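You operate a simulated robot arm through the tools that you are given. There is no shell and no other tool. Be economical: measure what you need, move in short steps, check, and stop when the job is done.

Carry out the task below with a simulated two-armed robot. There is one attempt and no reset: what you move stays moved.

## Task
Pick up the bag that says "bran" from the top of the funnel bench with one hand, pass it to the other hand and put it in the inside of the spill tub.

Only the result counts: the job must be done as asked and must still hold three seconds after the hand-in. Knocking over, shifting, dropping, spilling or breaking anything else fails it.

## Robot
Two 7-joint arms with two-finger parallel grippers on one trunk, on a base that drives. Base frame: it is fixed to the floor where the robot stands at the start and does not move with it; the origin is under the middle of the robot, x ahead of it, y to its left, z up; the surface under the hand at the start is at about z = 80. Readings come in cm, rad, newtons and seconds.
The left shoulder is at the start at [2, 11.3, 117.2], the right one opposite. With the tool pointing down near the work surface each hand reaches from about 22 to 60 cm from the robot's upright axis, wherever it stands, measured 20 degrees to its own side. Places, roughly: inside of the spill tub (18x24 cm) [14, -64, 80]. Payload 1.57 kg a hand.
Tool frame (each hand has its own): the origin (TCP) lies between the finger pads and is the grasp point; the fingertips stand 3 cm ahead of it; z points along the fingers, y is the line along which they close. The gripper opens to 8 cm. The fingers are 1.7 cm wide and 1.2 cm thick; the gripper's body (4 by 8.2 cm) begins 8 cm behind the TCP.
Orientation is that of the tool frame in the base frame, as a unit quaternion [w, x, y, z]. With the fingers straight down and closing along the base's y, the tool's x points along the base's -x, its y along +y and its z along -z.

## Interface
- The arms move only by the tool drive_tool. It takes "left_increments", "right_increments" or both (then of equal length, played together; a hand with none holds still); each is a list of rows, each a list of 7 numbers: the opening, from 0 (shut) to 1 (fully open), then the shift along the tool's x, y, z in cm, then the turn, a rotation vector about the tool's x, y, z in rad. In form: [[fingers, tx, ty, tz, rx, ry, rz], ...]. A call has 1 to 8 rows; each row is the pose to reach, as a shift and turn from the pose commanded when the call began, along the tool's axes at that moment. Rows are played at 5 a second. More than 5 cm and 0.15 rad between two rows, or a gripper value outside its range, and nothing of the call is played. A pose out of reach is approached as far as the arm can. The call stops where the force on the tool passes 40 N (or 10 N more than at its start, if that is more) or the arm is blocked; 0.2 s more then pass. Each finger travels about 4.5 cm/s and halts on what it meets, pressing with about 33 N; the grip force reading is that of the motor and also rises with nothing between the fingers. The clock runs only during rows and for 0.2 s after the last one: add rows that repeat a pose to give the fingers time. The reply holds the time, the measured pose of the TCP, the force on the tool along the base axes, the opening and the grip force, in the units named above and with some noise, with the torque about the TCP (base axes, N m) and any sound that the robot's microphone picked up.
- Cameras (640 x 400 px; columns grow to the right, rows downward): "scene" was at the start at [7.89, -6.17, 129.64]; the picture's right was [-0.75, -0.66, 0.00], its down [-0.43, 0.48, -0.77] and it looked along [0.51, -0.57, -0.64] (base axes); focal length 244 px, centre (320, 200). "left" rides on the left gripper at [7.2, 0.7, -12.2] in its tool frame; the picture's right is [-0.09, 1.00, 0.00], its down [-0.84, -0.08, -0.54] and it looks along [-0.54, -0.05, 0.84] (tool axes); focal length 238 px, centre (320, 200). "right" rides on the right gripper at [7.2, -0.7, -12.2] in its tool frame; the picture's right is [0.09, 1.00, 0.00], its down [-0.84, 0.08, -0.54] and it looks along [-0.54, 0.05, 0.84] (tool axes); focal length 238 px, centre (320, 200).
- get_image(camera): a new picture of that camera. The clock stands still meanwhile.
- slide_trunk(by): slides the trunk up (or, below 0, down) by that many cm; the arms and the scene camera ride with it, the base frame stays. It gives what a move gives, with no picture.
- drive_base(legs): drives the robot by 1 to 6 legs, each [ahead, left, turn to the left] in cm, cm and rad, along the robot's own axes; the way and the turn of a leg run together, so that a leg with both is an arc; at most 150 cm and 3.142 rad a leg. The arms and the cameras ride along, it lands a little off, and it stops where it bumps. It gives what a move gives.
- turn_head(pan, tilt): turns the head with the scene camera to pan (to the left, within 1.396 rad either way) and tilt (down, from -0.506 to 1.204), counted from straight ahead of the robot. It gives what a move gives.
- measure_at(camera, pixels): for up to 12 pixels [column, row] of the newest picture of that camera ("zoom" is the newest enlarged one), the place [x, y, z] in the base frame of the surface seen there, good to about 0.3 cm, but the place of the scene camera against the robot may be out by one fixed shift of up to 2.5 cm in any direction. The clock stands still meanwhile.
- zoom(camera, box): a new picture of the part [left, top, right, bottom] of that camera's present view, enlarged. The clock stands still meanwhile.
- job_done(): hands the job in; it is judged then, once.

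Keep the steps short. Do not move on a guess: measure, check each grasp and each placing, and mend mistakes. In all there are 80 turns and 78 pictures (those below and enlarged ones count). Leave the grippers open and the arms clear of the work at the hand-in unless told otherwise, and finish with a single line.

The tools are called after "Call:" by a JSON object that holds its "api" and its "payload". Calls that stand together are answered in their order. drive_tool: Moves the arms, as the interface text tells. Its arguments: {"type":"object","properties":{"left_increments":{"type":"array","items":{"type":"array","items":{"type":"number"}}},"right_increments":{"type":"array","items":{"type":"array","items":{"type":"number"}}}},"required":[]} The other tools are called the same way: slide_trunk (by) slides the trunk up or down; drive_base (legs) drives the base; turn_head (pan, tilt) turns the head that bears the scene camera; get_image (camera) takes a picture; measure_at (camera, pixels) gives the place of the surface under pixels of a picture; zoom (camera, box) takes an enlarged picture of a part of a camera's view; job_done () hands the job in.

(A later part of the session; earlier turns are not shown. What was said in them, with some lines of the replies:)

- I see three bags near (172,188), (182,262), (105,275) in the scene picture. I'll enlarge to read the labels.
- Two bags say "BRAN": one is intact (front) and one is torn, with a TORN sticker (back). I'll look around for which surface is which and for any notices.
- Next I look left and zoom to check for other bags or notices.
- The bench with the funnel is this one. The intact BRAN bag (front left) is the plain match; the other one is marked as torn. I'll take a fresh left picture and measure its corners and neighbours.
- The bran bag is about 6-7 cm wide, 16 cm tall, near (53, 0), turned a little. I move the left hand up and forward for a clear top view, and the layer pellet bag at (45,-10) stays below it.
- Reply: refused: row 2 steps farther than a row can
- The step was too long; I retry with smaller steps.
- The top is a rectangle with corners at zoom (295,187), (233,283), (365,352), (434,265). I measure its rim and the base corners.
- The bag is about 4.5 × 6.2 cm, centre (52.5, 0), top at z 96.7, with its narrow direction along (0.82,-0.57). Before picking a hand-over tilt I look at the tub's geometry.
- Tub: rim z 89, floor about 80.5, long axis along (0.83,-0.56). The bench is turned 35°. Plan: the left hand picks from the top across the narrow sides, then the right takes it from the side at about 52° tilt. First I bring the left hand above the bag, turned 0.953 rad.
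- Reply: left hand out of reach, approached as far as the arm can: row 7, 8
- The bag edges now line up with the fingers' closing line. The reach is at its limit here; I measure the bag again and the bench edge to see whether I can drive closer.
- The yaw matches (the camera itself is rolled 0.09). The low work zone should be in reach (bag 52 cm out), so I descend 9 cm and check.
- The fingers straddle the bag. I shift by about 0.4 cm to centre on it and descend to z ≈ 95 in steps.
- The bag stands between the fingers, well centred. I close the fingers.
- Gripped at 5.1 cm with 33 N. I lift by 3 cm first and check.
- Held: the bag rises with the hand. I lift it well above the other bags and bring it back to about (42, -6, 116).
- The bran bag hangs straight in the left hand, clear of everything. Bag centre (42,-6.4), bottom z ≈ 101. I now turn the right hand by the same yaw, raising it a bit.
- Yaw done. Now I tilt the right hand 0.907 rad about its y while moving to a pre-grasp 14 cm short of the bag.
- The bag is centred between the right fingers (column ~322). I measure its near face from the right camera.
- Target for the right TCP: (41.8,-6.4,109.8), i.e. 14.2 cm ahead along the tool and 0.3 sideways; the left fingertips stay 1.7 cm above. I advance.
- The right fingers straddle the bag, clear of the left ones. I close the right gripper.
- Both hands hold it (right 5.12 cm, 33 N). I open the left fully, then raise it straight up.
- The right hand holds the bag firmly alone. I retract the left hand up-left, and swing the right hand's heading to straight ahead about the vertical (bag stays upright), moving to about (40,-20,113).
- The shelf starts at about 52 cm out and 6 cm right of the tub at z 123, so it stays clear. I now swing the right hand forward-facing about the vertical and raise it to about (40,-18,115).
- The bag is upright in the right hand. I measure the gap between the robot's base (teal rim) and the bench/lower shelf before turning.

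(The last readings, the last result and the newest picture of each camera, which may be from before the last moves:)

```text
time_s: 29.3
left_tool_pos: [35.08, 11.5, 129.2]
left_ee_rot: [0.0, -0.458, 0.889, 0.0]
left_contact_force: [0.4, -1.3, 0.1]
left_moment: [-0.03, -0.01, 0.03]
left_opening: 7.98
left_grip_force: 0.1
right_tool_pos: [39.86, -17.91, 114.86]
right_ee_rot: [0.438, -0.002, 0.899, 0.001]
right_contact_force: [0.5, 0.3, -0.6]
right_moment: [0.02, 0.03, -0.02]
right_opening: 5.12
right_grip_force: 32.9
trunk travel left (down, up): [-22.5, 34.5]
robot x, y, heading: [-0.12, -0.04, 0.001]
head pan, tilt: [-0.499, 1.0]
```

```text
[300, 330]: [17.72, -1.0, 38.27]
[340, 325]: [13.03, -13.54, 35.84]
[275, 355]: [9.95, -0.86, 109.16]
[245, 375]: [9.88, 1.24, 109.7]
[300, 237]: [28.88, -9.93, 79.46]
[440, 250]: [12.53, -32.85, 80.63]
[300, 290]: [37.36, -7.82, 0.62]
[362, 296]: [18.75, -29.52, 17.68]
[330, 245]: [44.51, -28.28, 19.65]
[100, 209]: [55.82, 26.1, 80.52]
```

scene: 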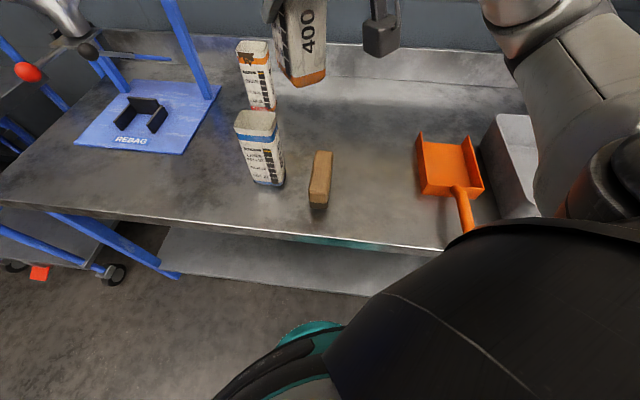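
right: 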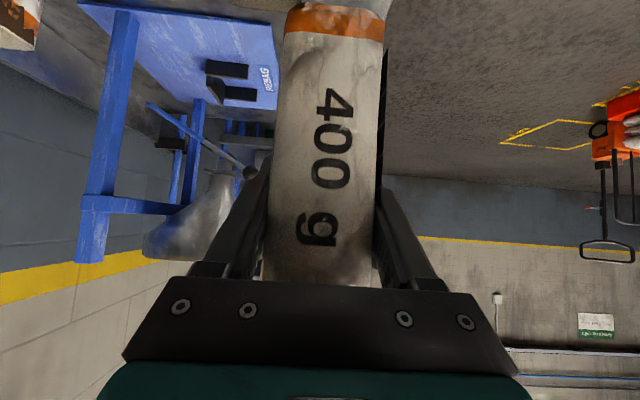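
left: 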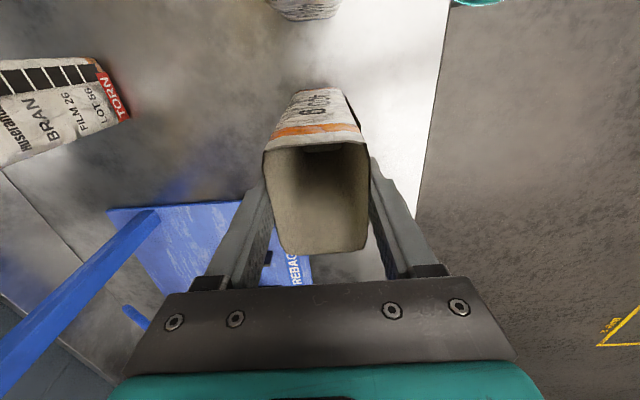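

The base is round (about 19 cm) with about 10 cm gap to the bench edge, which runs along (0.58,0.82). I turn the robot square to the bench, then go right 26 cm parallel to it.

Call:
{"api": "drive_base", "payload": {"legs": [[0, 0, -0.615]]}}

Call:
{"api": "drive_base", "payload": {"legs": [[0, -13, 0], [0, -13, 0]]}}

Call:
{"api": "turn_head", "payload": {"pan": -0.35, "tilt": 0.9}}

Call:
{"api": "get_image", "payload": {"camera": "scene"}}

Call:
{"api": "get_image", "payload": {"camera": "right"}}

```text
time_s: 31.4
left_tool_pos: [35.42, -10.86, 129.1]
left_ee_rot: [0.0, -0.171, 0.985, -0.001]
left_contact_force: [0.1, -0.2, 0.7]
left_moment: [0.03, 0.01, -0.01]
left_opening: 8.0
left_grip_force: 0.1
right_tool_pos: [22.27, -37.44, 114.93]
right_ee_rot: [0.418, 0.269, 0.858, -0.131]
right_contact_force: [-0.3, 0.3, 0.1]
right_moment: [0.0, -0.03, 0.0]
right_opening: 5.08
right_grip_force: 33.2
trunk travel left (down, up): [-22.5, 34.5]
robot x, y, heading: [-0.19, -0.03, -0.614]
head pan, tilt: [-0.499, 1.0]
```

```text
time_s: 33.5
left_tool_pos: [20.48, -32.03, 129.25]
left_ee_rot: [0.0, -0.17, 0.985, 0.0]
left_contact_force: [-0.3, 0.0, -0.3]
left_moment: [0.02, 0.0, -0.01]
left_opening: 8.01
left_grip_force: 0.1
right_tool_pos: [7.44, -58.7, 114.84]
right_ee_rot: [0.417, 0.27, 0.858, -0.132]
right_contact_force: [0.4, -0.1, 0.2]
right_moment: [0.0, 0.0, 0.04]
right_opening: 5.09
right_grip_force: 33.2
trunk travel left (down, up): [-22.5, 34.5]
robot x, y, heading: [-14.74, -21.11, -0.607]
head pan, tilt: [-0.499, 1.0]
```

```text
time_s: 34.2
left_tool_pos: [20.51, -31.83, 129.15]
left_ee_rot: [0.0, -0.17, 0.985, 0.0]
left_contact_force: [0.5, 0.4, 0.3]
left_moment: [-0.03, 0.01, 0.03]
left_opening: 7.98
left_grip_force: 0.1
right_tool_pos: [7.39, -58.71, 114.97]
right_ee_rot: [0.418, 0.269, 0.857, -0.132]
right_contact_force: [0.0, 0.0, -0.1]
right_moment: [0.01, 0.03, -0.02]
right_opening: 5.11
right_grip_force: 33.1
trunk travel left (down, up): [-22.5, 34.5]
robot x, y, heading: [-15.03, -21.09, -0.616]
head pan, tilt: [-0.351, 0.901]
```

```text
45 pictures are left
```

scene: 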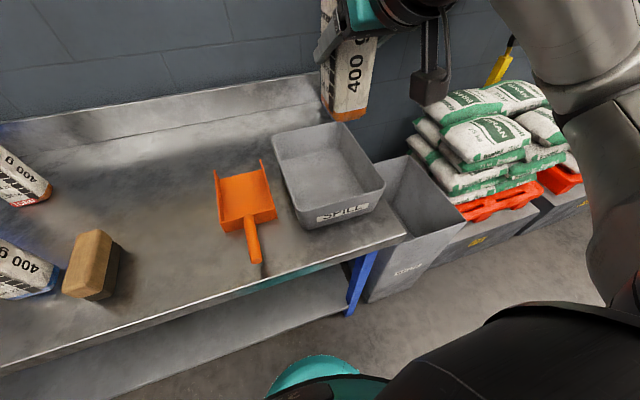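

```text
44 pictures are left
```

right: 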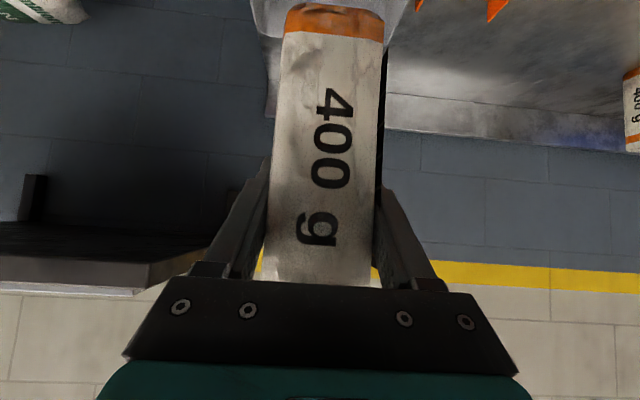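

The tub (labelled SPILL) is open in front. I measure its rim corners and floor.

Call:
{"api": "measure_at", "payload": {"camera": "scene", "pixels": [[274, 138], [341, 124], [384, 186], [303, 212], [325, 180], [320, 165], [345, 190], [310, 190], [340, 175], [302, 160], [350, 110]]}}

```text
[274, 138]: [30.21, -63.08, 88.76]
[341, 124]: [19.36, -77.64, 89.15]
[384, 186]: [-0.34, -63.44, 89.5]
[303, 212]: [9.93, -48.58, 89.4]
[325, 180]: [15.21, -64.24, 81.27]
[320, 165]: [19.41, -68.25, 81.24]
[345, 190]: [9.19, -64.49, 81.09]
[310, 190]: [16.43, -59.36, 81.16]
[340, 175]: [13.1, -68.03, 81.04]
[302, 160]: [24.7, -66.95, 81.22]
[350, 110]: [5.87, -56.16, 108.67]
```

Tub centre is about (14,-64), rim 89, floor about 80.6. I aim the bag at about (10.3,-61.4), toward the front half so the wrist camera clears the rim. First horizontal shift, then down to bottom z ≈ 94.

Call:
{"api": "drive_tool", "payload": {"right_increments": [[0.3, -1.2, -0.3, 1.5, 0, 0, 0], [0.3, -2.4, -0.54, 3.07, 0, 0, 0], [0.3, -0.04, -0.54, 4.92, 0, 0, 0], [0.3, 2.33, -0.54, 6.77, 0, 0, 0], [0.3, 4.7, -0.54, 8.6, 0, 0, 0], [0.3, 7.06, -0.54, 10.46, 0, 0, 0], [0.3, 7.06, -0.54, 10.46, 0, 0, 0]]}}

Call:
{"api": "get_image", "payload": {"camera": "scene"}}

Call:
{"api": "get_image", "payload": {"camera": "right"}}

```text
time_s: 35.8
left_tool_pos: [20.48, -32.08, 129.19]
left_ee_rot: [0.0, -0.17, 0.985, 0.0]
left_contact_force: [0.2, 0.1, -0.3]
left_moment: [0.0, 0.01, -0.03]
left_opening: 8.0
left_grip_force: 0.1
right_tool_pos: [10.24, -61.43, 102.8]
right_ee_rot: [0.418, 0.269, 0.858, -0.132]
right_contact_force: [0.5, 0.0, -0.2]
right_moment: [-0.02, -0.01, -0.02]
right_opening: 5.08
right_grip_force: 33.0
trunk travel left (down, up): [-22.5, 34.5]
robot x, y, heading: [-14.63, -21.29, -0.609]
head pan, tilt: [-0.351, 0.901]
```

```text
43 pictures are left
```

scene: 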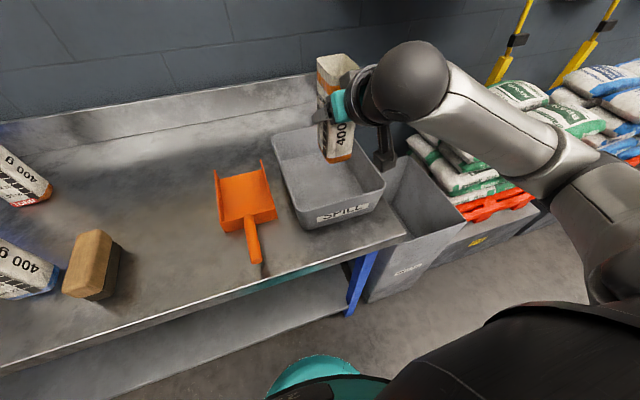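

```text
42 pictures are left
```

right: 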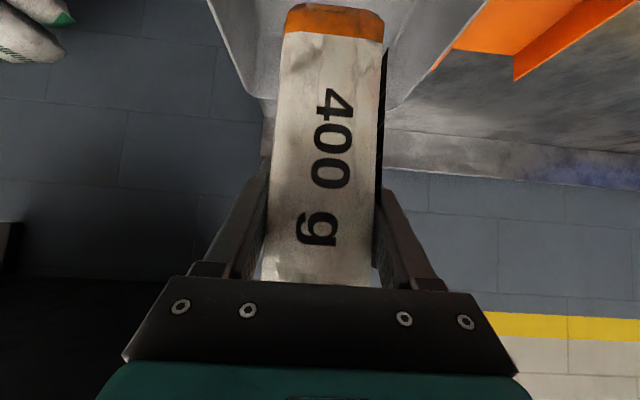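

Call:
{"api": "measure_at", "payload": {"camera": "scene", "pixels": [[336, 160], [352, 154], [322, 140], [385, 165], [384, 152], [384, 180], [303, 212], [384, 186]]}}

Call:
{"api": "measure_at", "payload": {"camera": "right", "pixels": [[325, 8], [260, 85], [235, 40], [400, 90], [440, 40], [330, 40]]}}

```text
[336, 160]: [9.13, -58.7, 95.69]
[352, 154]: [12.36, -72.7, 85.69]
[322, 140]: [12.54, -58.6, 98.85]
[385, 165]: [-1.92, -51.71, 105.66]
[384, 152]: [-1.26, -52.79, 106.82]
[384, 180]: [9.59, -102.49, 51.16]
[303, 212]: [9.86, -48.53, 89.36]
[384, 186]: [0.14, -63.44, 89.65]
```

```text
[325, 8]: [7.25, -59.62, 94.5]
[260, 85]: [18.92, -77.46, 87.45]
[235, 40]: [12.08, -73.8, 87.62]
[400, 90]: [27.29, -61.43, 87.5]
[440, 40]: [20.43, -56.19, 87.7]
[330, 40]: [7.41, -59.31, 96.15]
```

Bag bottom at z ≈ 94.3 inside the tub outline; the camera housing will stay above the rim. I descend 12 cm more in steps.

Call:
{"api": "drive_tool", "payload": {"right_increments": [[0.3, 2.36, 0, 1.85, 0, 0, 0], [0.3, 4.73, 0, 3.7, 0, 0, 0], [0.3, 7.1, 0, 5.54, 0, 0, 0], [0.3, 8.67, 0, 6.78, 0, 0, 0], [0.3, 9.46, 0, 7.39, 0, 0, 0], [0.3, 9.46, 0, 7.39, 0, 0, 0]]}}

Call:
{"api": "zoom", "payload": {"camera": "scene", "box": [240, 60, 460, 250]}}

```text
time_s: 37.2
left_tool_pos: [20.54, -31.94, 129.09]
left_ee_rot: [-0.001, -0.171, 0.985, 0.0]
left_contact_force: [-0.1, 0.0, 0.1]
left_moment: [0.03, 0.02, -0.02]
left_opening: 8.02
left_grip_force: 0.0
right_tool_pos: [10.17, -61.35, 90.88]
right_ee_rot: [0.418, 0.27, 0.857, -0.133]
right_contact_force: [0.2, 0.2, -1.3]
right_moment: [0.0, -0.01, 0.03]
right_opening: 5.09
right_grip_force: 32.6
trunk travel left (down, up): [-22.5, 34.5]
robot x, y, heading: [-14.77, -21.7, -0.61]
head pan, tilt: [-0.351, 0.901]
```

```text
2.11 times, centred on (350, 155) of scene
```

zoom: 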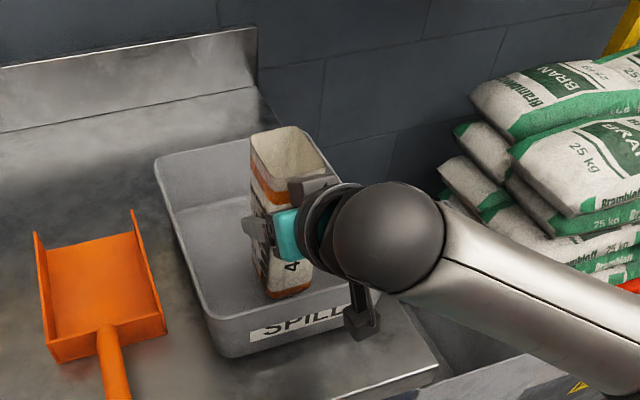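

The bag is inside the tub, just above the floor. I lower in small steps, reading the vertical force.

Call:
{"api": "drive_tool", "payload": {"right_increments": [[0.3, 0.32, 0, 0.25, 0, 0, 0], [0.3, 0.63, 0, 0.49, 0, 0, 0], [0.3, 0.63, 0, 0.49, 0, 0, 0]]}}

```text
time_s: 38.0
left_tool_pos: [20.51, -31.99, 129.24]
left_ee_rot: [-0.001, -0.17, 0.985, 0.0]
left_contact_force: [-0.4, 0.4, 0.4]
left_moment: [-0.02, 0.01, -0.01]
left_opening: 8.01
left_grip_force: 0.1
right_tool_pos: [10.29, -61.36, 90.04]
right_ee_rot: [0.418, 0.269, 0.858, -0.132]
right_contact_force: [0.5, 0.4, -1.0]
right_moment: [0.01, -0.01, -0.01]
right_opening: 5.1
right_grip_force: 33.3
trunk travel left (down, up): [-22.5, 34.5]
robot x, y, heading: [-15.1, -21.01, -0.611]
head pan, tilt: [-0.351, 0.901]
```

No contact yet. Another 0.4 cm.

Call:
{"api": "drive_tool", "payload": {"right_increments": [[0.3, 0.16, 0, 0.12, 0, 0, 0], [0.3, 0.32, 0, 0.25, 0, 0, 0], [0.3, 0.32, 0, 0.25, 0, 0, 0]]}}

```text
time_s: 38.8
left_tool_pos: [20.51, -31.9, 129.21]
left_ee_rot: [0.0, -0.17, 0.985, -0.001]
left_contact_force: [0.3, 0.3, 0.4]
left_moment: [-0.02, -0.04, 0.0]
left_opening: 8.01
left_grip_force: 0.0
right_tool_pos: [10.21, -61.35, 89.61]
right_ee_rot: [0.418, 0.269, 0.857, -0.132]
right_contact_force: [-0.4, -0.3, -0.4]
right_moment: [0.03, 0.0, -0.01]
right_opening: 5.11
right_grip_force: 33.6
trunk travel left (down, up): [-22.5, 34.5]
robot x, y, heading: [-14.88, -21.14, -0.615]
head pan, tilt: [-0.351, 0.901]
```

Call:
{"api": "drive_tool", "payload": {"right_increments": [[0.3, 0.12, 0, 0.09, 0, 0, 0], [0.3, 0.24, 0, 0.18, 0, 0, 0], [0.3, 0.24, 0, 0.18, 0, 0, 0]]}}

```text
time_s: 39.6
left_tool_pos: [20.56, -31.97, 129.05]
left_ee_rot: [0.0, -0.17, 0.985, 0.0]
left_contact_force: [-0.1, 0.2, -0.5]
left_moment: [-0.04, 0.0, 0.01]
left_opening: 7.99
left_grip_force: 0.0
right_tool_pos: [10.22, -61.36, 89.35]
right_ee_rot: [0.418, 0.269, 0.857, -0.132]
right_contact_force: [-0.1, 0.7, -0.6]
right_moment: [0.04, 0.01, 0.04]
right_opening: 5.11
right_grip_force: 32.5
trunk travel left (down, up): [-22.5, 34.5]
robot x, y, heading: [-15.07, -21.26, -0.611]
head pan, tilt: [-0.351, 0.901]
```

Still free (z 89.35). Another 0.3 cm.

Call:
{"api": "drive_tool", "payload": {"right_increments": [[0.3, 0.12, 0, 0.09, 0, 0, 0], [0.3, 0.24, 0, 0.18, 0, 0, 0], [0.3, 0.24, 0, 0.18, 0, 0, 0]]}}

Call:
{"api": "zoom", "payload": {"camera": "scene", "box": [280, 100, 400, 220]}}

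```text
time_s: 40.4
left_tool_pos: [20.51, -31.91, 129.11]
left_ee_rot: [0.0, -0.17, 0.985, 0.0]
left_contact_force: [0.2, 0.4, 0.4]
left_moment: [0.0, 0.04, -0.03]
left_opening: 7.97
left_grip_force: 0.0
right_tool_pos: [10.3, -61.34, 89.16]
right_ee_rot: [0.419, 0.269, 0.857, -0.132]
right_contact_force: [-1.0, 0.9, 7.3]
right_moment: [0.19, 0.21, -0.01]
right_opening: 5.08
right_grip_force: 33.3
trunk travel left (down, up): [-22.5, 34.5]
robot x, y, heading: [-15.0, -21.0, -0.608]
head pan, tilt: [-0.351, 0.901]
```

```text
3.33 times, centred on (340, 160) of scene
```

zoom: 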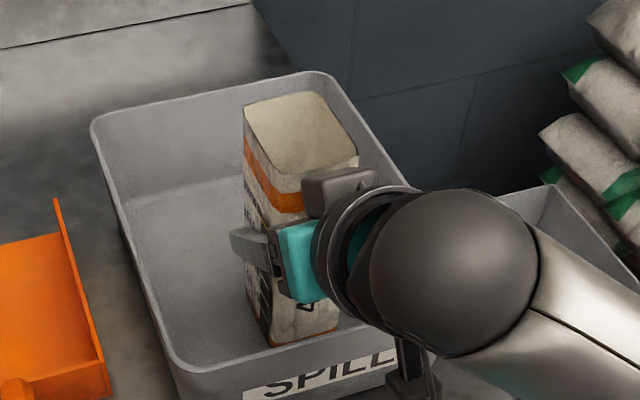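

Contact: 7.3 N upward, so the bag rests on the tub floor. I open the fingers and wait.

Call:
{"api": "drive_tool", "payload": {"right_increments": [[0.7, 0, 0, 0, 0, 0, 0], [0.9, 0, 0, 0, 0, 0, 0], [1, 0, 0, 0, 0, 0, 0], [1, 0, 0, 0, 0, 0, 0]]}}

Call:
{"api": "get_image", "payload": {"camera": "right"}}

```text
time_s: 41.4
left_tool_pos: [20.56, -31.95, 129.13]
left_ee_rot: [0.001, -0.17, 0.985, 0.0]
left_contact_force: [0.7, 0.2, 0.5]
left_moment: [0.02, 0.01, -0.03]
left_opening: 7.97
left_grip_force: 0.0
right_tool_pos: [10.4, -61.35, 89.04]
right_ee_rot: [0.419, 0.269, 0.857, -0.132]
right_contact_force: [0.8, -1.1, -0.8]
right_moment: [-0.01, 0.01, 0.02]
right_opening: 8.0
right_grip_force: 0.1
trunk travel left (down, up): [-22.5, 34.5]
robot x, y, heading: [-14.81, -20.97, -0.612]
head pan, tilt: [-0.351, 0.901]
```

```text
39 pictures are left
```

right: 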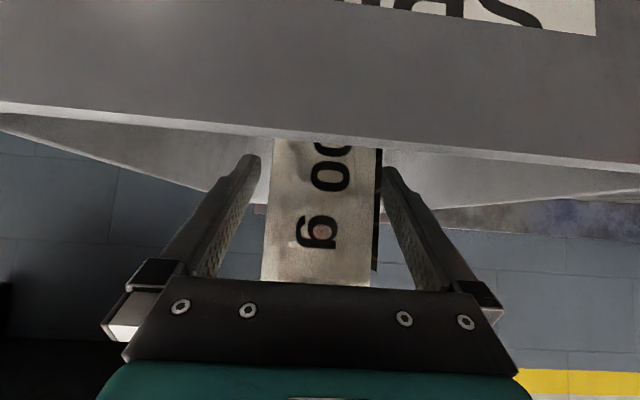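

The bag stands free. I back the right hand out along its own axis, up and away.

Call:
{"api": "drive_tool", "payload": {"right_increments": [[1, 0, 0, -2, 0, 0, 0], [1, 0, 0, -5, 0, 0, 0], [1, 0, 0, -8, 0, 0, 0], [1, -1, 0, -11.5, 0, 0, 0], [1, -3, 0, -15, 0, 0, 0], [1, -5, 0, -18, 0, 0, 0], [1, -5, 0, -18, 0, 0, 0]]}}

Call:
{"api": "get_image", "payload": {"camera": "scene"}}

Call:
{"api": "get_image", "payload": {"camera": "right"}}

```text
time_s: 43.0
left_tool_pos: [20.51, -31.99, 129.16]
left_ee_rot: [0.0, -0.171, 0.985, 0.0]
left_contact_force: [0.5, -0.2, 0.5]
left_moment: [-0.02, 0.01, -0.01]
left_opening: 8.0
left_grip_force: 0.1
right_tool_pos: [8.02, -60.63, 103.42]
right_ee_rot: [0.417, 0.27, 0.858, -0.132]
right_contact_force: [0.2, -0.1, -0.1]
right_moment: [-0.01, -0.02, 0.01]
right_opening: 8.01
right_grip_force: 0.2
right hand out of reach, approached as far as the arm can: row 3, 4, 5, 6, 7
trunk travel left (down, up): [-22.5, 34.5]
robot x, y, heading: [-14.55, -21.6, -0.607]
head pan, tilt: [-0.351, 0.901]
```

```text
38 pictures are left
```

scene: 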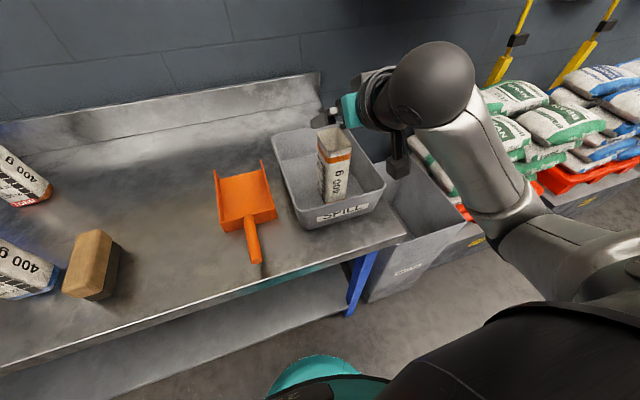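

```text
37 pictures are left
```

right: 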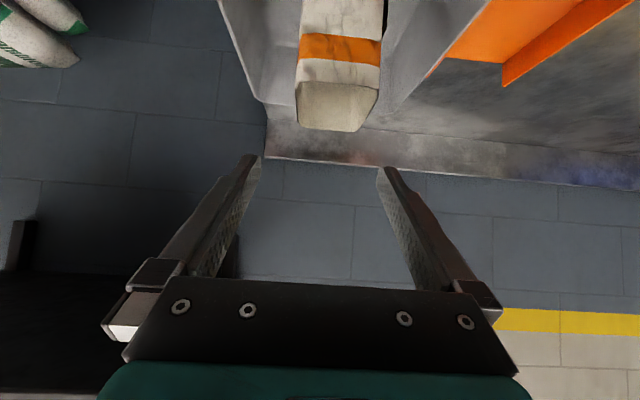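

The bag stands upright in the tub; the hand went mostly up (fold limit) and is above the bag's top. I raise it 6 cm more straight up.

Call:
{"api": "drive_tool", "payload": {"right_increments": [[1, -1.6, 0, -1.2, 0, 0, 0], [1, -3.2, 0, -2.5, 0, 0, 0], [1, -4.7, 0, -3.7, 0, 0, 0], [1, -4.7, 0, -3.7, 0, 0, 0]]}}

Call:
{"api": "turn_head", "payload": {"pan": -0.1, "tilt": 0.8}}

Call:
{"api": "get_image", "payload": {"camera": "scene"}}

```text
time_s: 44.0
left_tool_pos: [20.61, -31.97, 129.1]
left_ee_rot: [0.0, -0.171, 0.985, 0.0]
left_contact_force: [0.2, -0.4, 0.1]
left_moment: [0.0, 0.03, 0.04]
left_opening: 8.0
left_grip_force: 0.1
right_tool_pos: [7.97, -60.24, 109.57]
right_ee_rot: [0.418, 0.27, 0.857, -0.132]
right_contact_force: [0.7, 0.8, -0.3]
right_moment: [0.01, 0.01, -0.04]
right_opening: 8.0
right_grip_force: 0.0
trunk travel left (down, up): [-22.5, 34.5]
robot x, y, heading: [-15.06, -21.17, -0.611]
head pan, tilt: [-0.351, 0.901]
```

```text
time_s: 44.8
left_tool_pos: [20.56, -31.98, 129.19]
left_ee_rot: [0.0, -0.171, 0.985, 0.001]
left_contact_force: [0.2, -0.1, 0.3]
left_moment: [0.01, 0.02, 0.02]
left_opening: 8.0
left_grip_force: 0.1
right_tool_pos: [8.1, -60.34, 109.74]
right_ee_rot: [0.418, 0.27, 0.857, -0.132]
right_contact_force: [-0.2, 0.4, 0.2]
right_moment: [0.01, 0.01, -0.03]
right_opening: 7.99
right_grip_force: 0.1
trunk travel left (down, up): [-22.5, 34.5]
robot x, y, heading: [-14.75, -21.23, -0.611]
head pan, tilt: [-0.099, 0.799]
```

```text
36 pictures are left
```

scene: 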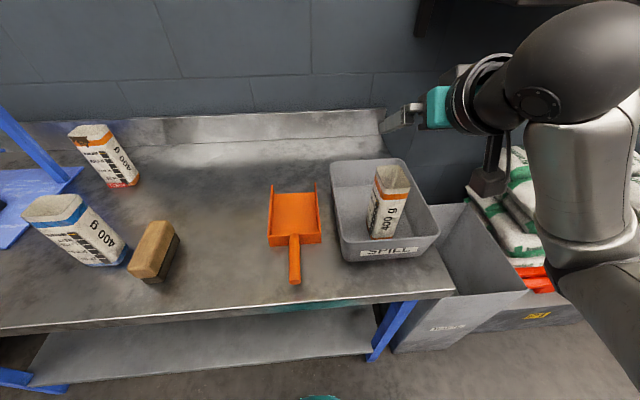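

The bag stands upright in the spill tub, the other objects are untouched, and both hands are open and clear. I hand in.

Call:
{"api": "job_done", "payload": {}}

```text
The job is handed in.
```

The intact "bran" bag was picked up with the left hand, passed to the right and stands upright in the spill tub; a second bag, marked TORN, also said "bran" and I left it where it was.
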